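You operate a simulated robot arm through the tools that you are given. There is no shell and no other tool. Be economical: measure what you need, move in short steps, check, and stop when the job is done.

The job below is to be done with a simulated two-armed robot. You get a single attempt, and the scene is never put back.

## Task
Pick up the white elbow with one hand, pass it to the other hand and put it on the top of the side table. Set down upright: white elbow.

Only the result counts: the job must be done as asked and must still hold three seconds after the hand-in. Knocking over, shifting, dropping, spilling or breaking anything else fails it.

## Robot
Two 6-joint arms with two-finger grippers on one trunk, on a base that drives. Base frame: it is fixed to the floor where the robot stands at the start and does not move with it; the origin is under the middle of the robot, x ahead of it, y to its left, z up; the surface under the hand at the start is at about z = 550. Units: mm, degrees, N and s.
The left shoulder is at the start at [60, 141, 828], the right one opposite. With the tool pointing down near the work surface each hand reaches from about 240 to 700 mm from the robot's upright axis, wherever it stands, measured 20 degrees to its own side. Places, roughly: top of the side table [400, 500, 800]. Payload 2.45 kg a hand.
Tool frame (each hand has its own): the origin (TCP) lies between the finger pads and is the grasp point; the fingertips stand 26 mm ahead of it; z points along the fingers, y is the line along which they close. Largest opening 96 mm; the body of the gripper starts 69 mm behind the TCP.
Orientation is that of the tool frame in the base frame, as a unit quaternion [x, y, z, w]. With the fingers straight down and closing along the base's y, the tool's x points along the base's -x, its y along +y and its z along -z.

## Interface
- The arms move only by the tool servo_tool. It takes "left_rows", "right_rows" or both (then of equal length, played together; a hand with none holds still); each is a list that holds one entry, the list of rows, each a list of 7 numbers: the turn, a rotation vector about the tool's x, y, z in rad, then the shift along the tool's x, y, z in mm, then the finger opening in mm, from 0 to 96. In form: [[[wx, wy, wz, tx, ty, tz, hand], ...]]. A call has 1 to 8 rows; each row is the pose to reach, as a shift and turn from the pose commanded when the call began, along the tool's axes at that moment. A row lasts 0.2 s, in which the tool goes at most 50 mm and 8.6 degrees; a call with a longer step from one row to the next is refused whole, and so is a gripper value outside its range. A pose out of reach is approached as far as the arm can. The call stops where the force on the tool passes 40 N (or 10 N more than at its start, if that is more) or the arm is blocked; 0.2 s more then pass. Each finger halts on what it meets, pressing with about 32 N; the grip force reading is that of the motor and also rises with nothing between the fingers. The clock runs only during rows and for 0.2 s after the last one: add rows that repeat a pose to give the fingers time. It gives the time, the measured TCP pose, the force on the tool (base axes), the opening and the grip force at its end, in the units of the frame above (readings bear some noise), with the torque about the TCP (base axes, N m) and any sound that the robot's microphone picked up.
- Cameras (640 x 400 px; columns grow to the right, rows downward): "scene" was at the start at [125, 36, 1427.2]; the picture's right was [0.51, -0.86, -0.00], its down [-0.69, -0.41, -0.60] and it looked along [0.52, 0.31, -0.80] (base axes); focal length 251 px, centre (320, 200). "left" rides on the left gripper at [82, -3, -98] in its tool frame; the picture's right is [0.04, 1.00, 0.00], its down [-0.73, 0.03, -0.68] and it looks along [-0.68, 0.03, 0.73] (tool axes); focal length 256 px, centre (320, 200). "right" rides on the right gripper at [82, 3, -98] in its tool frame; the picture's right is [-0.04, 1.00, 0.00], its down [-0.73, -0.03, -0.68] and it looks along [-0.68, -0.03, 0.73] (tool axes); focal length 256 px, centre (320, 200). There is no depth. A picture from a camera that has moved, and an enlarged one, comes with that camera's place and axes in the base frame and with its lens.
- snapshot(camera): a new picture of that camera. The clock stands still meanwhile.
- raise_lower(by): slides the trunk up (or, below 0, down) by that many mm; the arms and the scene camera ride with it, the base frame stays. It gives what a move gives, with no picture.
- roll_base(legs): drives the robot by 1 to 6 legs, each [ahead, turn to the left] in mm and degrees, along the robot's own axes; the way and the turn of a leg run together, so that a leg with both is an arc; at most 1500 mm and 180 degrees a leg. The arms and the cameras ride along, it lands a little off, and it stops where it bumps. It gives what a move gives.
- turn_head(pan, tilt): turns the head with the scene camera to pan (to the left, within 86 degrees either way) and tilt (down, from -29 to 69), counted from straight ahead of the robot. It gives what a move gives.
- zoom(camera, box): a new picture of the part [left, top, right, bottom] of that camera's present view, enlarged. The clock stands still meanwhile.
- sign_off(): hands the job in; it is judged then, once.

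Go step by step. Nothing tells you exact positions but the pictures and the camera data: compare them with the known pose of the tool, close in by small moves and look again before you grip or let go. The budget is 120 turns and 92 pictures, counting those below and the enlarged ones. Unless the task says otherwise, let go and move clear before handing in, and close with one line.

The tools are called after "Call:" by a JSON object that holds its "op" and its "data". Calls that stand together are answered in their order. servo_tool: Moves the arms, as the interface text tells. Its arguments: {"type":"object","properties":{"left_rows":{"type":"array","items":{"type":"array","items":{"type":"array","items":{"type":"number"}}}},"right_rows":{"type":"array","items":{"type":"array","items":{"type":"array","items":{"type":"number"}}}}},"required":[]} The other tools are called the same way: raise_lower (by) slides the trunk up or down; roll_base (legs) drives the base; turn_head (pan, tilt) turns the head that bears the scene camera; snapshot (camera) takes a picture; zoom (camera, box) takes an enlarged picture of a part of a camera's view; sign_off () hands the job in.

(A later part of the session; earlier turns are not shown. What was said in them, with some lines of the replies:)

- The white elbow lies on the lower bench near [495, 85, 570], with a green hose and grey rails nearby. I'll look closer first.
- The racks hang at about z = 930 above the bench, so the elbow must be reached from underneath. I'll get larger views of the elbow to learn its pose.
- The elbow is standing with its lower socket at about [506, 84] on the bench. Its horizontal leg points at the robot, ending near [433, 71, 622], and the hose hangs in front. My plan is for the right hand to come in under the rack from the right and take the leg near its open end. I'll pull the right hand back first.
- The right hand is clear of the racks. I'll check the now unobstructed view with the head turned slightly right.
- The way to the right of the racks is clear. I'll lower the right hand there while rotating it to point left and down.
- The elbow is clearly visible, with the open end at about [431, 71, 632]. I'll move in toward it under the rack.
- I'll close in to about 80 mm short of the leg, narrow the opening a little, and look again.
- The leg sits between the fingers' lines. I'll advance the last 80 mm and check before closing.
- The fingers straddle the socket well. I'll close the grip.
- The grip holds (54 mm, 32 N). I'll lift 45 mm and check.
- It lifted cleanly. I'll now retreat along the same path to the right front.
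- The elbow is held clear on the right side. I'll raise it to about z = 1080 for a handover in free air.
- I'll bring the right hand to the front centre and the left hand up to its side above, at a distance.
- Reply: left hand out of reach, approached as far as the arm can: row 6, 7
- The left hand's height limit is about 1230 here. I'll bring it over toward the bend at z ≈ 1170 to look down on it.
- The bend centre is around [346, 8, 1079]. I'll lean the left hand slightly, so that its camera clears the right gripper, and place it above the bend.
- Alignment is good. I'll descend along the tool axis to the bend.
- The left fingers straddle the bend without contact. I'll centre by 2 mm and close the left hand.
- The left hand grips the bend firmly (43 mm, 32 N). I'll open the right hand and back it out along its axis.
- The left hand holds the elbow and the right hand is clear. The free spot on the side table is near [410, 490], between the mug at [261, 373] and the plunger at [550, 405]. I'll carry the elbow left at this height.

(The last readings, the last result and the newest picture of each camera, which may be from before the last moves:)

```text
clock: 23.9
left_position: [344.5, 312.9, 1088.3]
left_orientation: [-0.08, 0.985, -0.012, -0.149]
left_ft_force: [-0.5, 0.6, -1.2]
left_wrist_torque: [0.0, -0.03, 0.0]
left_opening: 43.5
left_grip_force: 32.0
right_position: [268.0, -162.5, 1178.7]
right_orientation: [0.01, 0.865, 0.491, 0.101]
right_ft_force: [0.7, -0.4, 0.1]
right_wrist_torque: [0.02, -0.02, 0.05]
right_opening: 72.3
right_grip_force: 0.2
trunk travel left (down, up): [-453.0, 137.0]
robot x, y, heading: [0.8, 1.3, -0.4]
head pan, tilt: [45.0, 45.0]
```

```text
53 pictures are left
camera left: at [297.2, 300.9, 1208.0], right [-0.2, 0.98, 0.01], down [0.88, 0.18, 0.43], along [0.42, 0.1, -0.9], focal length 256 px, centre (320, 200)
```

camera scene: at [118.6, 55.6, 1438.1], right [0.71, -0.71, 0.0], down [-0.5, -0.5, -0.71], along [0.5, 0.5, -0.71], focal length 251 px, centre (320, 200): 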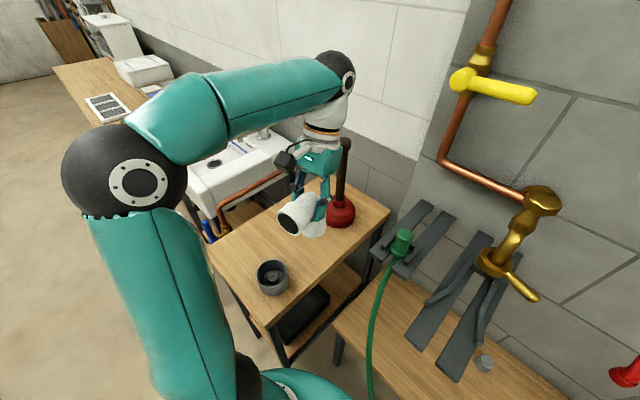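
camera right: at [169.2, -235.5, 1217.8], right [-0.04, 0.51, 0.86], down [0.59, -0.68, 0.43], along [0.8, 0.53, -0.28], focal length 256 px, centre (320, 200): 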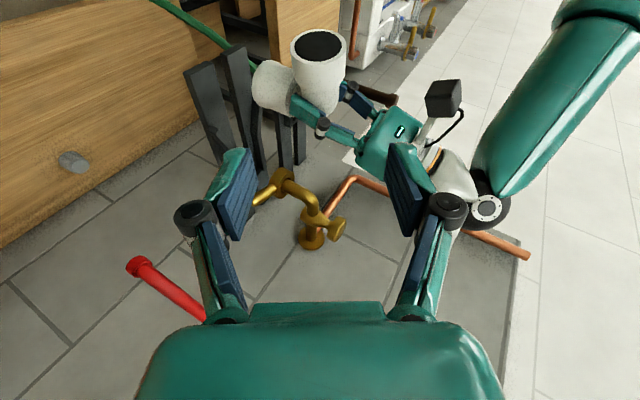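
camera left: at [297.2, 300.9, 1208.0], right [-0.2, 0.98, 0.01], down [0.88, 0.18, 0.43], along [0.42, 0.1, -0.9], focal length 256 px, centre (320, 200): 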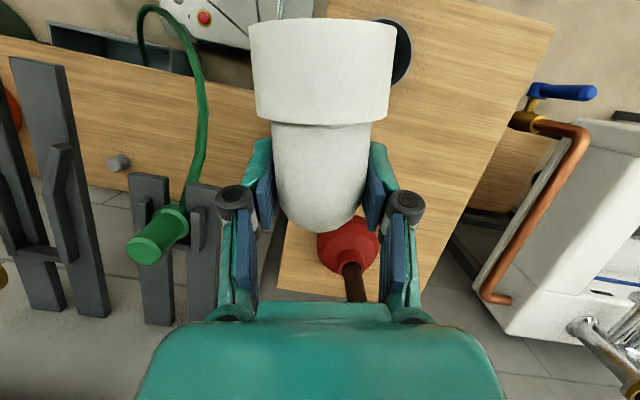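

I'll zoom in on the held elbow to check how upright it is.

Call:
{"op": "zoom", "data": {"camera": "scene", "box": [240, 140, 368, 260]}}

Call:
{"op": "zoom", "data": {"camera": "right", "box": [200, 0, 640, 275]}}

```text
3.33 times, centred on (304, 200) of scene
camera zoom: at [118.6, 55.6, 1438.1], right [0.71, -0.71, 0.0], down [-0.5, -0.5, -0.71], along [0.5, 0.5, -0.71], focal length 837 px, centre (373, 200)
```

zoom: 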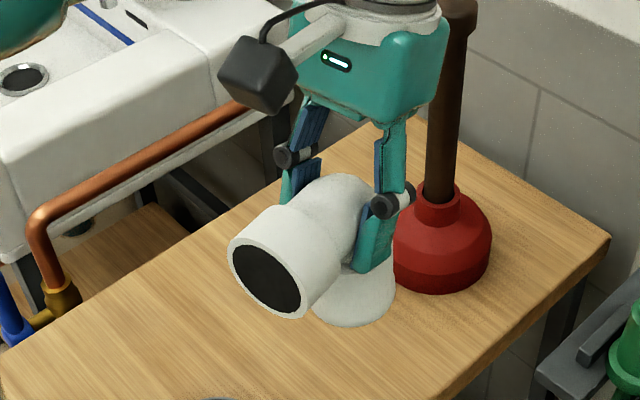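

```text
1.45 times, centred on (420, 138) of right
camera zoom: at [169.5, -234.9, 1217.5], right [-0.04, 0.51, 0.86], down [0.59, -0.68, 0.43], along [0.8, 0.53, -0.28], focal length 372 px, centre (174, 291)
```

zoom: 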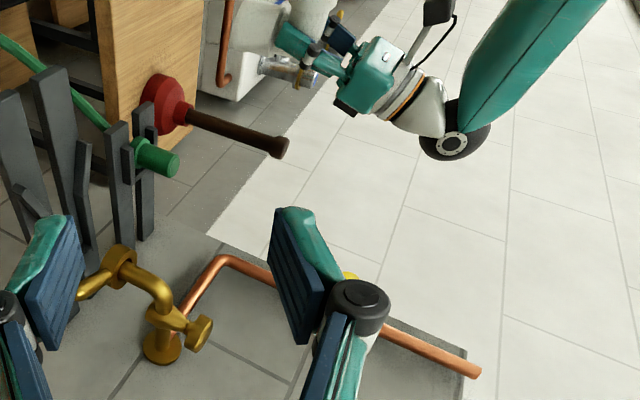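

It is upright to within a few degrees. I'll continue to above the free spot.

Call:
{"op": "servo_tool", "data": {"left_rows": [[[0, 0, 0, -16, 33, -5, 36], [0, 0, 0, -32, 66, -10, 36], [0, 0, 0, -48, 99, -15, 36], [0, 0, 0, -64, 132, -20, 36], [0, 0, 0, -79, 166, -25, 36], [0, 0, 0, -79, 166, -25, 36]]]}}

Call:
{"op": "snapshot", "data": {"camera": "scene"}}

Call:
{"op": "snapshot", "data": {"camera": "left"}}

```text
clock: 25.2
left_position: [400.1, 490.9, 1085.1]
left_orientation: [-0.081, 0.986, -0.012, -0.148]
left_ft_force: [0.0, 0.5, -1.8]
left_wrist_torque: [0.01, -0.01, 0.02]
left_opening: 43.7
left_grip_force: 31.6
right_position: [268.2, -163.3, 1178.6]
right_orientation: [0.01, 0.865, 0.492, 0.102]
right_ft_force: [-0.1, -1.0, 0.9]
right_wrist_torque: [0.0, 0.0, 0.01]
right_opening: 72.1
right_grip_force: 0.0
trunk travel left (down, up): [-453.0, 137.0]
robot x, y, heading: [-1.4, 1.3, -0.1]
head pan, tilt: [45.0, 45.0]
```

```text
50 pictures are left
camera scene: at [118.1, 55.3, 1438.2], right [0.71, -0.71, 0.0], down [-0.5, -0.5, -0.71], along [0.5, 0.5, -0.71], focal length 251 px, centre (320, 200)
```

scene: 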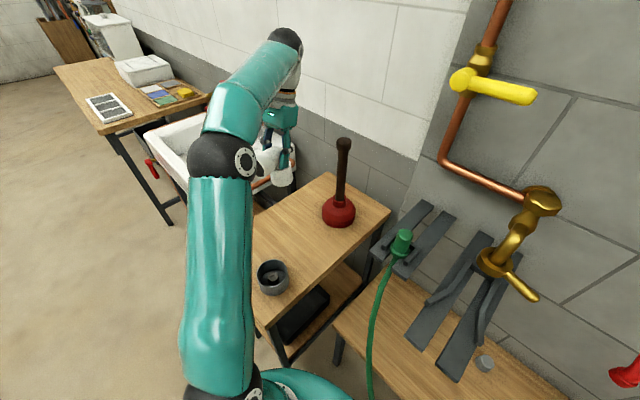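

```text
49 pictures are left
camera left: at [352.0, 478.3, 1205.2], right [-0.2, 0.98, 0.01], down [0.88, 0.18, 0.43], along [0.42, 0.1, -0.9], focal length 256 px, centre (320, 200)
```

left: 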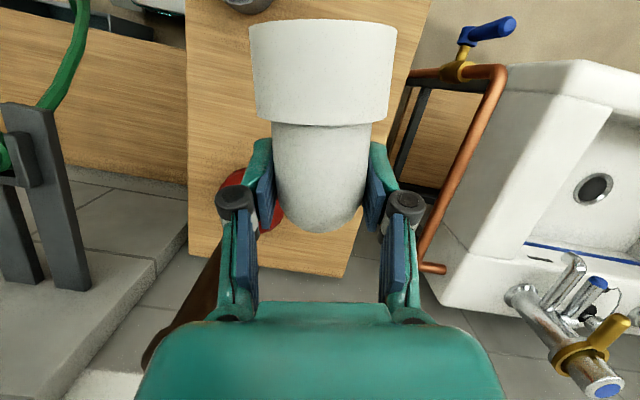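

The spot below is free, with the table edges at y ≈ 297 and 606 and the plunger well to the right. I'll descend to about 35 mm above the table.

Call:
{"op": "servo_tool", "data": {"left_rows": [[[0, 0, 0, -12, 0, 39, 36], [0, 0, 0, -24, 0, 78, 36], [0, 0, 0, -37, 0, 118, 36], [0, 0, 0, -49, 0, 157, 36]]]}}

Call:
{"op": "turn_head", "data": {"pan": 55, "tilt": 45}}

Call:
{"op": "snapshot", "data": {"camera": "scene"}}

Call:
{"op": "snapshot", "data": {"camera": "left"}}

```text
clock: 26.2
left_position: [404.2, 491.3, 920.4]
left_orientation: [-0.081, 0.986, -0.013, -0.148]
left_ft_force: [-0.2, 0.1, -0.4]
left_wrist_torque: [-0.01, 0.0, -0.02]
left_opening: 43.5
left_grip_force: 32.2
right_position: [268.2, -161.8, 1180.0]
right_orientation: [0.012, 0.865, 0.491, 0.101]
right_ft_force: [0.7, 0.4, 0.6]
right_wrist_torque: [-0.02, -0.01, 0.02]
right_opening: 72.1
right_grip_force: 0.1
trunk travel left (down, up): [-453.0, 137.0]
robot x, y, heading: [0.0, 0.7, 0.0]
head pan, tilt: [45.0, 45.0]
```

```text
clock: 27.0
left_position: [402.6, 491.8, 921.9]
left_orientation: [-0.081, 0.986, -0.012, -0.148]
left_ft_force: [0.2, 0.2, -1.0]
left_wrist_torque: [-0.01, -0.01, 0.0]
left_opening: 43.6
left_grip_force: 32.0
right_position: [268.5, -163.4, 1178.8]
right_orientation: [0.011, 0.866, 0.49, 0.102]
right_ft_force: [0.1, 0.7, 0.6]
right_wrist_torque: [0.03, 0.02, 0.01]
right_opening: 72.0
right_grip_force: 0.1
trunk travel left (down, up): [-453.0, 137.0]
robot x, y, heading: [2.2, -1.8, 0.0]
head pan, tilt: [55.0, 45.0]
```

```text
48 pictures are left
camera scene: at [107.8, 64.8, 1438.1], right [0.82, -0.57, 0.0], down [-0.41, -0.58, -0.71], along [0.41, 0.58, -0.71], focal length 251 px, centre (320, 200)
```

scene: 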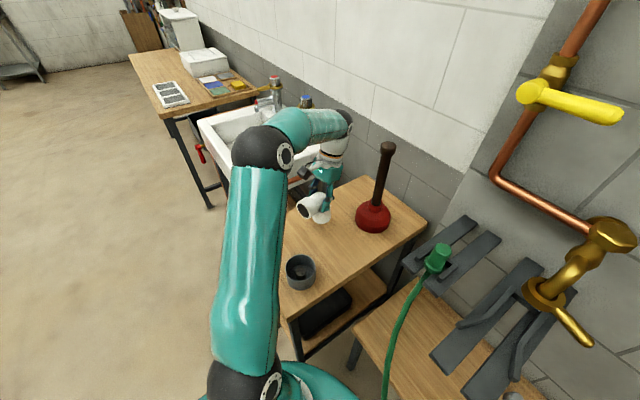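

```text
47 pictures are left
camera left: at [355.3, 479.7, 1041.4], right [-0.2, 0.98, 0.01], down [0.88, 0.18, 0.43], along [0.42, 0.1, -0.9], focal length 256 px, centre (320, 200)
```

left: 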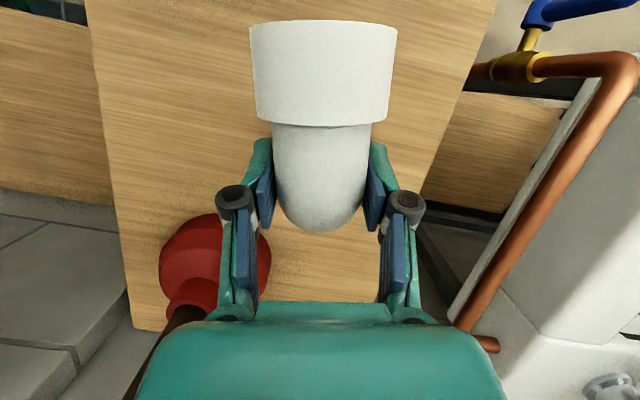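

There is good clearance. I'll lower another 25 mm, then take small steps.

Call:
{"op": "servo_tool", "data": {"left_rows": [[[0, 0, 0, -4, 0, 12, 36], [0, 0, 0, -7.4, 0, 24, 36], [0, 0, 0, -7.4, 0, 24, 36]]]}}

Call:
{"op": "zoom", "data": {"camera": "scene", "box": [270, 140, 398, 260]}}

```text
clock: 27.8
left_position: [401.2, 490.2, 897.6]
left_orientation: [-0.081, 0.985, -0.013, -0.149]
left_ft_force: [-0.1, 0.4, -1.0]
left_wrist_torque: [-0.01, 0.0, -0.01]
left_opening: 43.4
left_grip_force: 32.1
right_position: [268.2, -163.4, 1180.0]
right_orientation: [0.01, 0.865, 0.491, 0.102]
right_ft_force: [0.4, -0.2, 0.1]
right_wrist_torque: [0.02, 0.04, -0.01]
right_opening: 71.7
right_grip_force: 0.0
trunk travel left (down, up): [-453.0, 137.0]
robot x, y, heading: [-2.0, -2.5, 0.2]
head pan, tilt: [55.0, 45.0]
```

```text
3.33 times, centred on (334, 200) of scene
camera zoom: at [107.7, 64.7, 1438.1], right [0.82, -0.57, 0.0], down [-0.41, -0.58, -0.71], along [0.41, 0.58, -0.71], focal length 837 px, centre (273, 200)
```

zoom: 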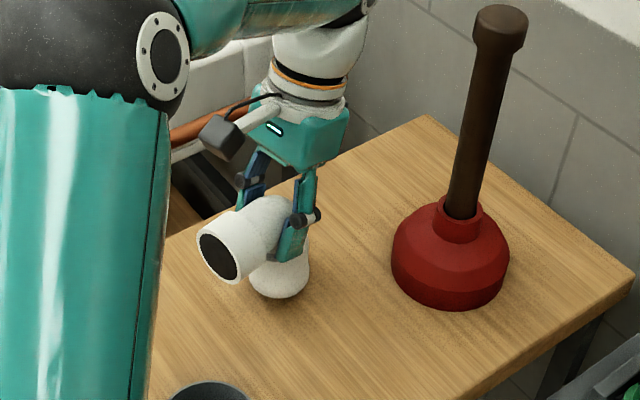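

Nearly down, with no contact yet. I'll take small steps.

Call:
{"op": "servo_tool", "data": {"left_rows": [[[0, 0, 0, -0.9, 0, 3, 36], [0, 0, 0, -1.9, 0, 6, 36], [0, 0, 0, -1.9, 0, 6, 36]]]}}

Call:
{"op": "servo_tool", "data": {"left_rows": [[[0, 0, 0, -0.5, 0, 1.5, 36], [0, 0, 0, -0.9, 0, 3, 36], [0, 0, 0, -0.9, 0, 3, 36]]]}}

```text
clock: 28.6
left_position: [402.6, 489.9, 891.7]
left_orientation: [-0.081, 0.986, -0.013, -0.148]
left_ft_force: [-0.9, -0.6, 0.1]
left_wrist_torque: [0.03, 0.02, 0.0]
left_opening: 43.2
left_grip_force: 32.5
right_position: [268.0, -163.5, 1179.0]
right_orientation: [0.011, 0.865, 0.491, 0.101]
right_ft_force: [0.0, 0.1, 0.0]
right_wrist_torque: [-0.02, 0.02, 0.02]
right_opening: 71.7
right_grip_force: 0.0
trunk travel left (down, up): [-453.0, 137.0]
robot x, y, heading: [0.2, -1.7, -0.0]
head pan, tilt: [55.0, 45.0]
```

```text
clock: 29.4
left_position: [402.8, 488.8, 886.2]
left_orientation: [-0.081, 0.986, -0.013, -0.148]
left_ft_force: [-1.7, 0.2, -1.4]
left_wrist_torque: [-0.02, 0.01, 0.03]
left_opening: 43.2
left_grip_force: 31.7
right_position: [268.6, -163.0, 1179.2]
right_orientation: [0.011, 0.865, 0.491, 0.102]
right_ft_force: [0.1, 0.9, -0.3]
right_wrist_torque: [0.03, -0.03, 0.0]
right_opening: 72.0
right_grip_force: 0.0
trunk travel left (down, up): [-453.0, 137.0]
robot x, y, heading: [1.5, 0.4, -0.3]
head pan, tilt: [55.0, 45.0]
```

Call:
{"op": "servo_tool", "data": {"left_rows": [[[0, 0, 0, -0.5, 0, 1.5, 36], [0, 0, 0, -0.9, 0, 3, 36], [0, 0, 0, -0.9, 0, 3, 36]]]}}

```text
clock: 30.2
left_position: [401.8, 489.4, 886.1]
left_orientation: [-0.081, 0.985, -0.012, -0.149]
left_ft_force: [0.8, -1.2, 11.7]
left_wrist_torque: [0.24, -0.4, 0.02]
left_opening: 43.3
left_grip_force: 32.5
right_position: [267.8, -164.3, 1178.3]
right_orientation: [0.011, 0.865, 0.492, 0.101]
right_ft_force: [0.2, -0.8, -0.3]
right_wrist_torque: [0.02, -0.02, 0.02]
right_opening: 72.0
right_grip_force: 0.1
trunk travel left (down, up): [-453.0, 137.0]
robot x, y, heading: [-0.3, -3.2, -0.0]
head pan, tilt: [55.0, 45.0]
```

Contact with the table is made, at about 12 N on the far edge. I'll press 1.5 mm more to settle it flat and view it.

Call:
{"op": "servo_tool", "data": {"left_rows": [[[0, 0, 0, -0.5, 0, 1.5, 36], [0, 0, 0, -0.5, 0, 1.5, 36]]]}}

Call:
{"op": "zoom", "data": {"camera": "scene", "box": [290, 165, 370, 240]}}

Call:
{"op": "snapshot", "data": {"camera": "left"}}

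```text
clock: 30.8
left_position: [400.8, 486.7, 883.6]
left_orientation: [-0.08, 0.986, -0.012, -0.149]
left_ft_force: [-0.1, -4.7, 17.0]
left_wrist_torque: [0.02, -0.35, -0.07]
left_opening: 43.3
left_grip_force: 31.8
right_position: [267.7, -164.0, 1179.3]
right_orientation: [0.01, 0.865, 0.491, 0.102]
right_ft_force: [0.0, -0.3, 0.1]
right_wrist_torque: [0.01, 0.0, 0.02]
right_opening: 71.9
right_grip_force: 0.0
trunk travel left (down, up): [-453.0, 137.0]
robot x, y, heading: [1.7, -0.9, -0.1]
head pan, tilt: [55.0, 45.0]
```

```text
5.33 times, centred on (330, 202) of scene
camera zoom: at [106.3, 62.8, 1438.4], right [0.82, -0.57, 0.0], down [-0.4, -0.58, -0.71], along [0.41, 0.58, -0.71], focal length 1340 px, centre (267, 187)
```

zoom: 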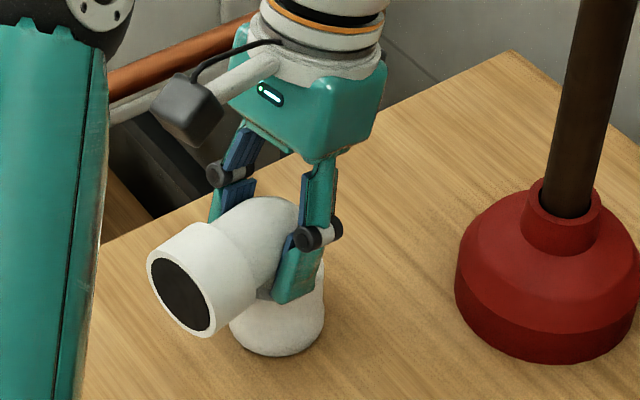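

```text
44 pictures are left
camera left: at [353.5, 476.1, 1003.8], right [-0.2, 0.98, 0.01], down [0.88, 0.18, 0.43], along [0.42, 0.1, -0.9], focal length 256 px, centre (320, 200)
```

left: 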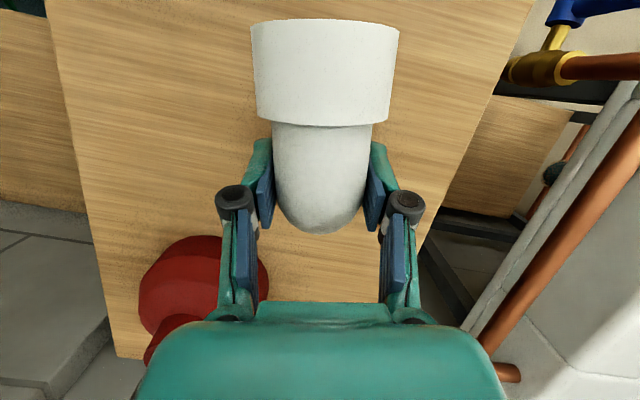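

It stands flat and upright. I'll open gently and then check.

Call:
{"op": "servo_tool", "data": {"left_rows": [[[0, 0, 0, 0, 0, -0.5, 46], [0, 0, 0, 0, 0, -0.5, 52], [0, 0, 0, 0, 0, -0.5, 62], [0, 0, 0, 0, 0, -0.5, 74], [0, 0, 0, 0, 0, -0.5, 84], [0, 0, 0, 0, 0, -0.5, 84]]]}}

Call:
{"op": "snapshot", "data": {"camera": "left"}}

Call:
{"op": "zoom", "data": {"camera": "scene", "box": [290, 165, 370, 240]}}

```text
clock: 32.2
left_position: [402.5, 490.0, 883.9]
left_orientation: [-0.081, 0.986, -0.012, -0.148]
left_ft_force: [-0.3, -0.1, -0.7]
left_wrist_torque: [0.01, 0.01, 0.03]
left_opening: 84.1
left_grip_force: 0.0
right_position: [268.4, -162.3, 1178.8]
right_orientation: [0.011, 0.865, 0.491, 0.102]
right_ft_force: [0.4, 0.1, -0.8]
right_wrist_torque: [0.0, 0.01, 0.02]
right_opening: 71.9
right_grip_force: 0.1
trunk travel left (down, up): [-453.0, 137.0]
robot x, y, heading: [-1.0, -4.0, -0.2]
head pan, tilt: [55.0, 45.0]
```

```text
43 pictures are left
camera left: at [354.5, 478.0, 1003.0], right [-0.2, 0.98, 0.01], down [0.88, 0.18, 0.43], along [0.42, 0.1, -0.9], focal length 256 px, centre (320, 200)
```

left: 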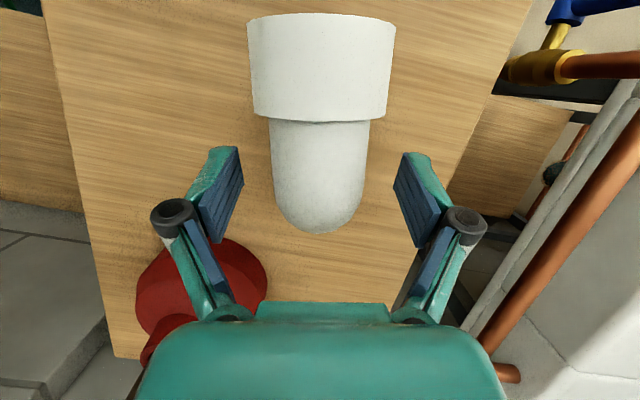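

```text
5.33 times, centred on (330, 202) of scene
camera zoom: at [107.7, 64.7, 1438.1], right [0.82, -0.57, 0.0], down [-0.41, -0.58, -0.71], along [0.41, 0.58, -0.71], focal length 1340 px, centre (267, 187)
```

zoom: 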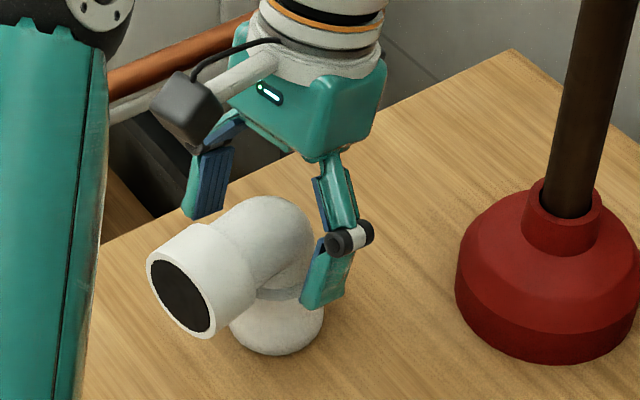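

The elbow stands on its own. I'll lift the left hand straight up and away.

Call:
{"op": "servo_tool", "data": {"left_rows": [[[0, 0, 0, 6, 0, -19, 84], [0, 0, 0, 15, 0, -48, 84], [0, 0, 0, 27, 0, -86, 84], [0, 0, 0, 40, 0, -128, 84], [0, 0, 0, 53, 0, -170, 84]]]}}

Call:
{"op": "snapshot", "data": {"camera": "scene"}}

Call:
{"op": "snapshot", "data": {"camera": "left"}}

```text
clock: 33.4
left_position: [401.6, 489.3, 1061.1]
left_orientation: [-0.082, 0.985, -0.013, -0.149]
left_ft_force: [0.8, -0.2, -0.2]
left_wrist_torque: [0.01, -0.01, -0.02]
left_opening: 84.3
left_grip_force: 0.1
right_position: [269.6, -163.0, 1178.9]
right_orientation: [0.01, 0.865, 0.491, 0.102]
right_ft_force: [-0.1, -0.3, 0.2]
right_wrist_torque: [0.0, 0.0, 0.01]
right_opening: 72.0
right_grip_force: 0.0
trunk travel left (down, up): [-453.0, 137.0]
robot x, y, heading: [0.3, -3.8, 0.2]
head pan, tilt: [55.0, 45.0]
```

```text
41 pictures are left
camera scene: at [107.7, 64.4, 1438.1], right [0.82, -0.57, 0.0], down [-0.41, -0.58, -0.71], along [0.41, 0.58, -0.71], focal length 251 px, centre (320, 200)
```

scene: 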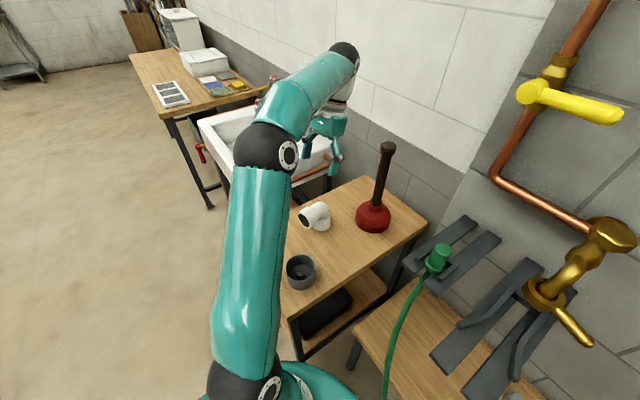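

```text
40 pictures are left
camera left: at [353.8, 476.8, 1181.2], right [-0.2, 0.98, 0.01], down [0.88, 0.18, 0.43], along [0.42, 0.1, -0.9], focal length 256 px, centre (320, 200)
```

left: 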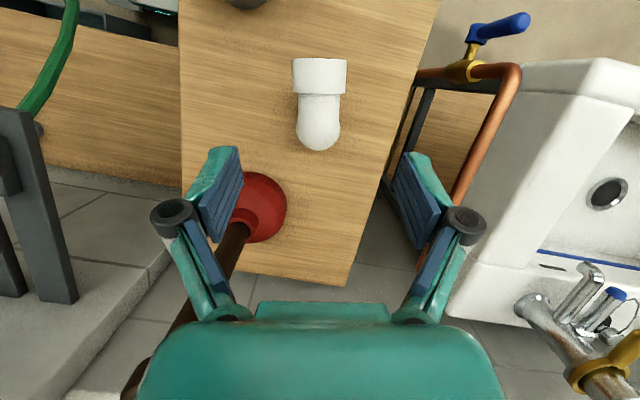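

The elbow stands upright on the side table, both hands are clear, and nothing else was touched. I'm handing in the job.

Call:
{"op": "sign_off", "data": {}}

```text
The job is handed in.
```

The right hand picked up the white elbow and passed it to the left hand, which set it upright on the side table. I let go, moved both hands clear and handed in the job; the last pictures show it standing on its own, with nothing else moved.
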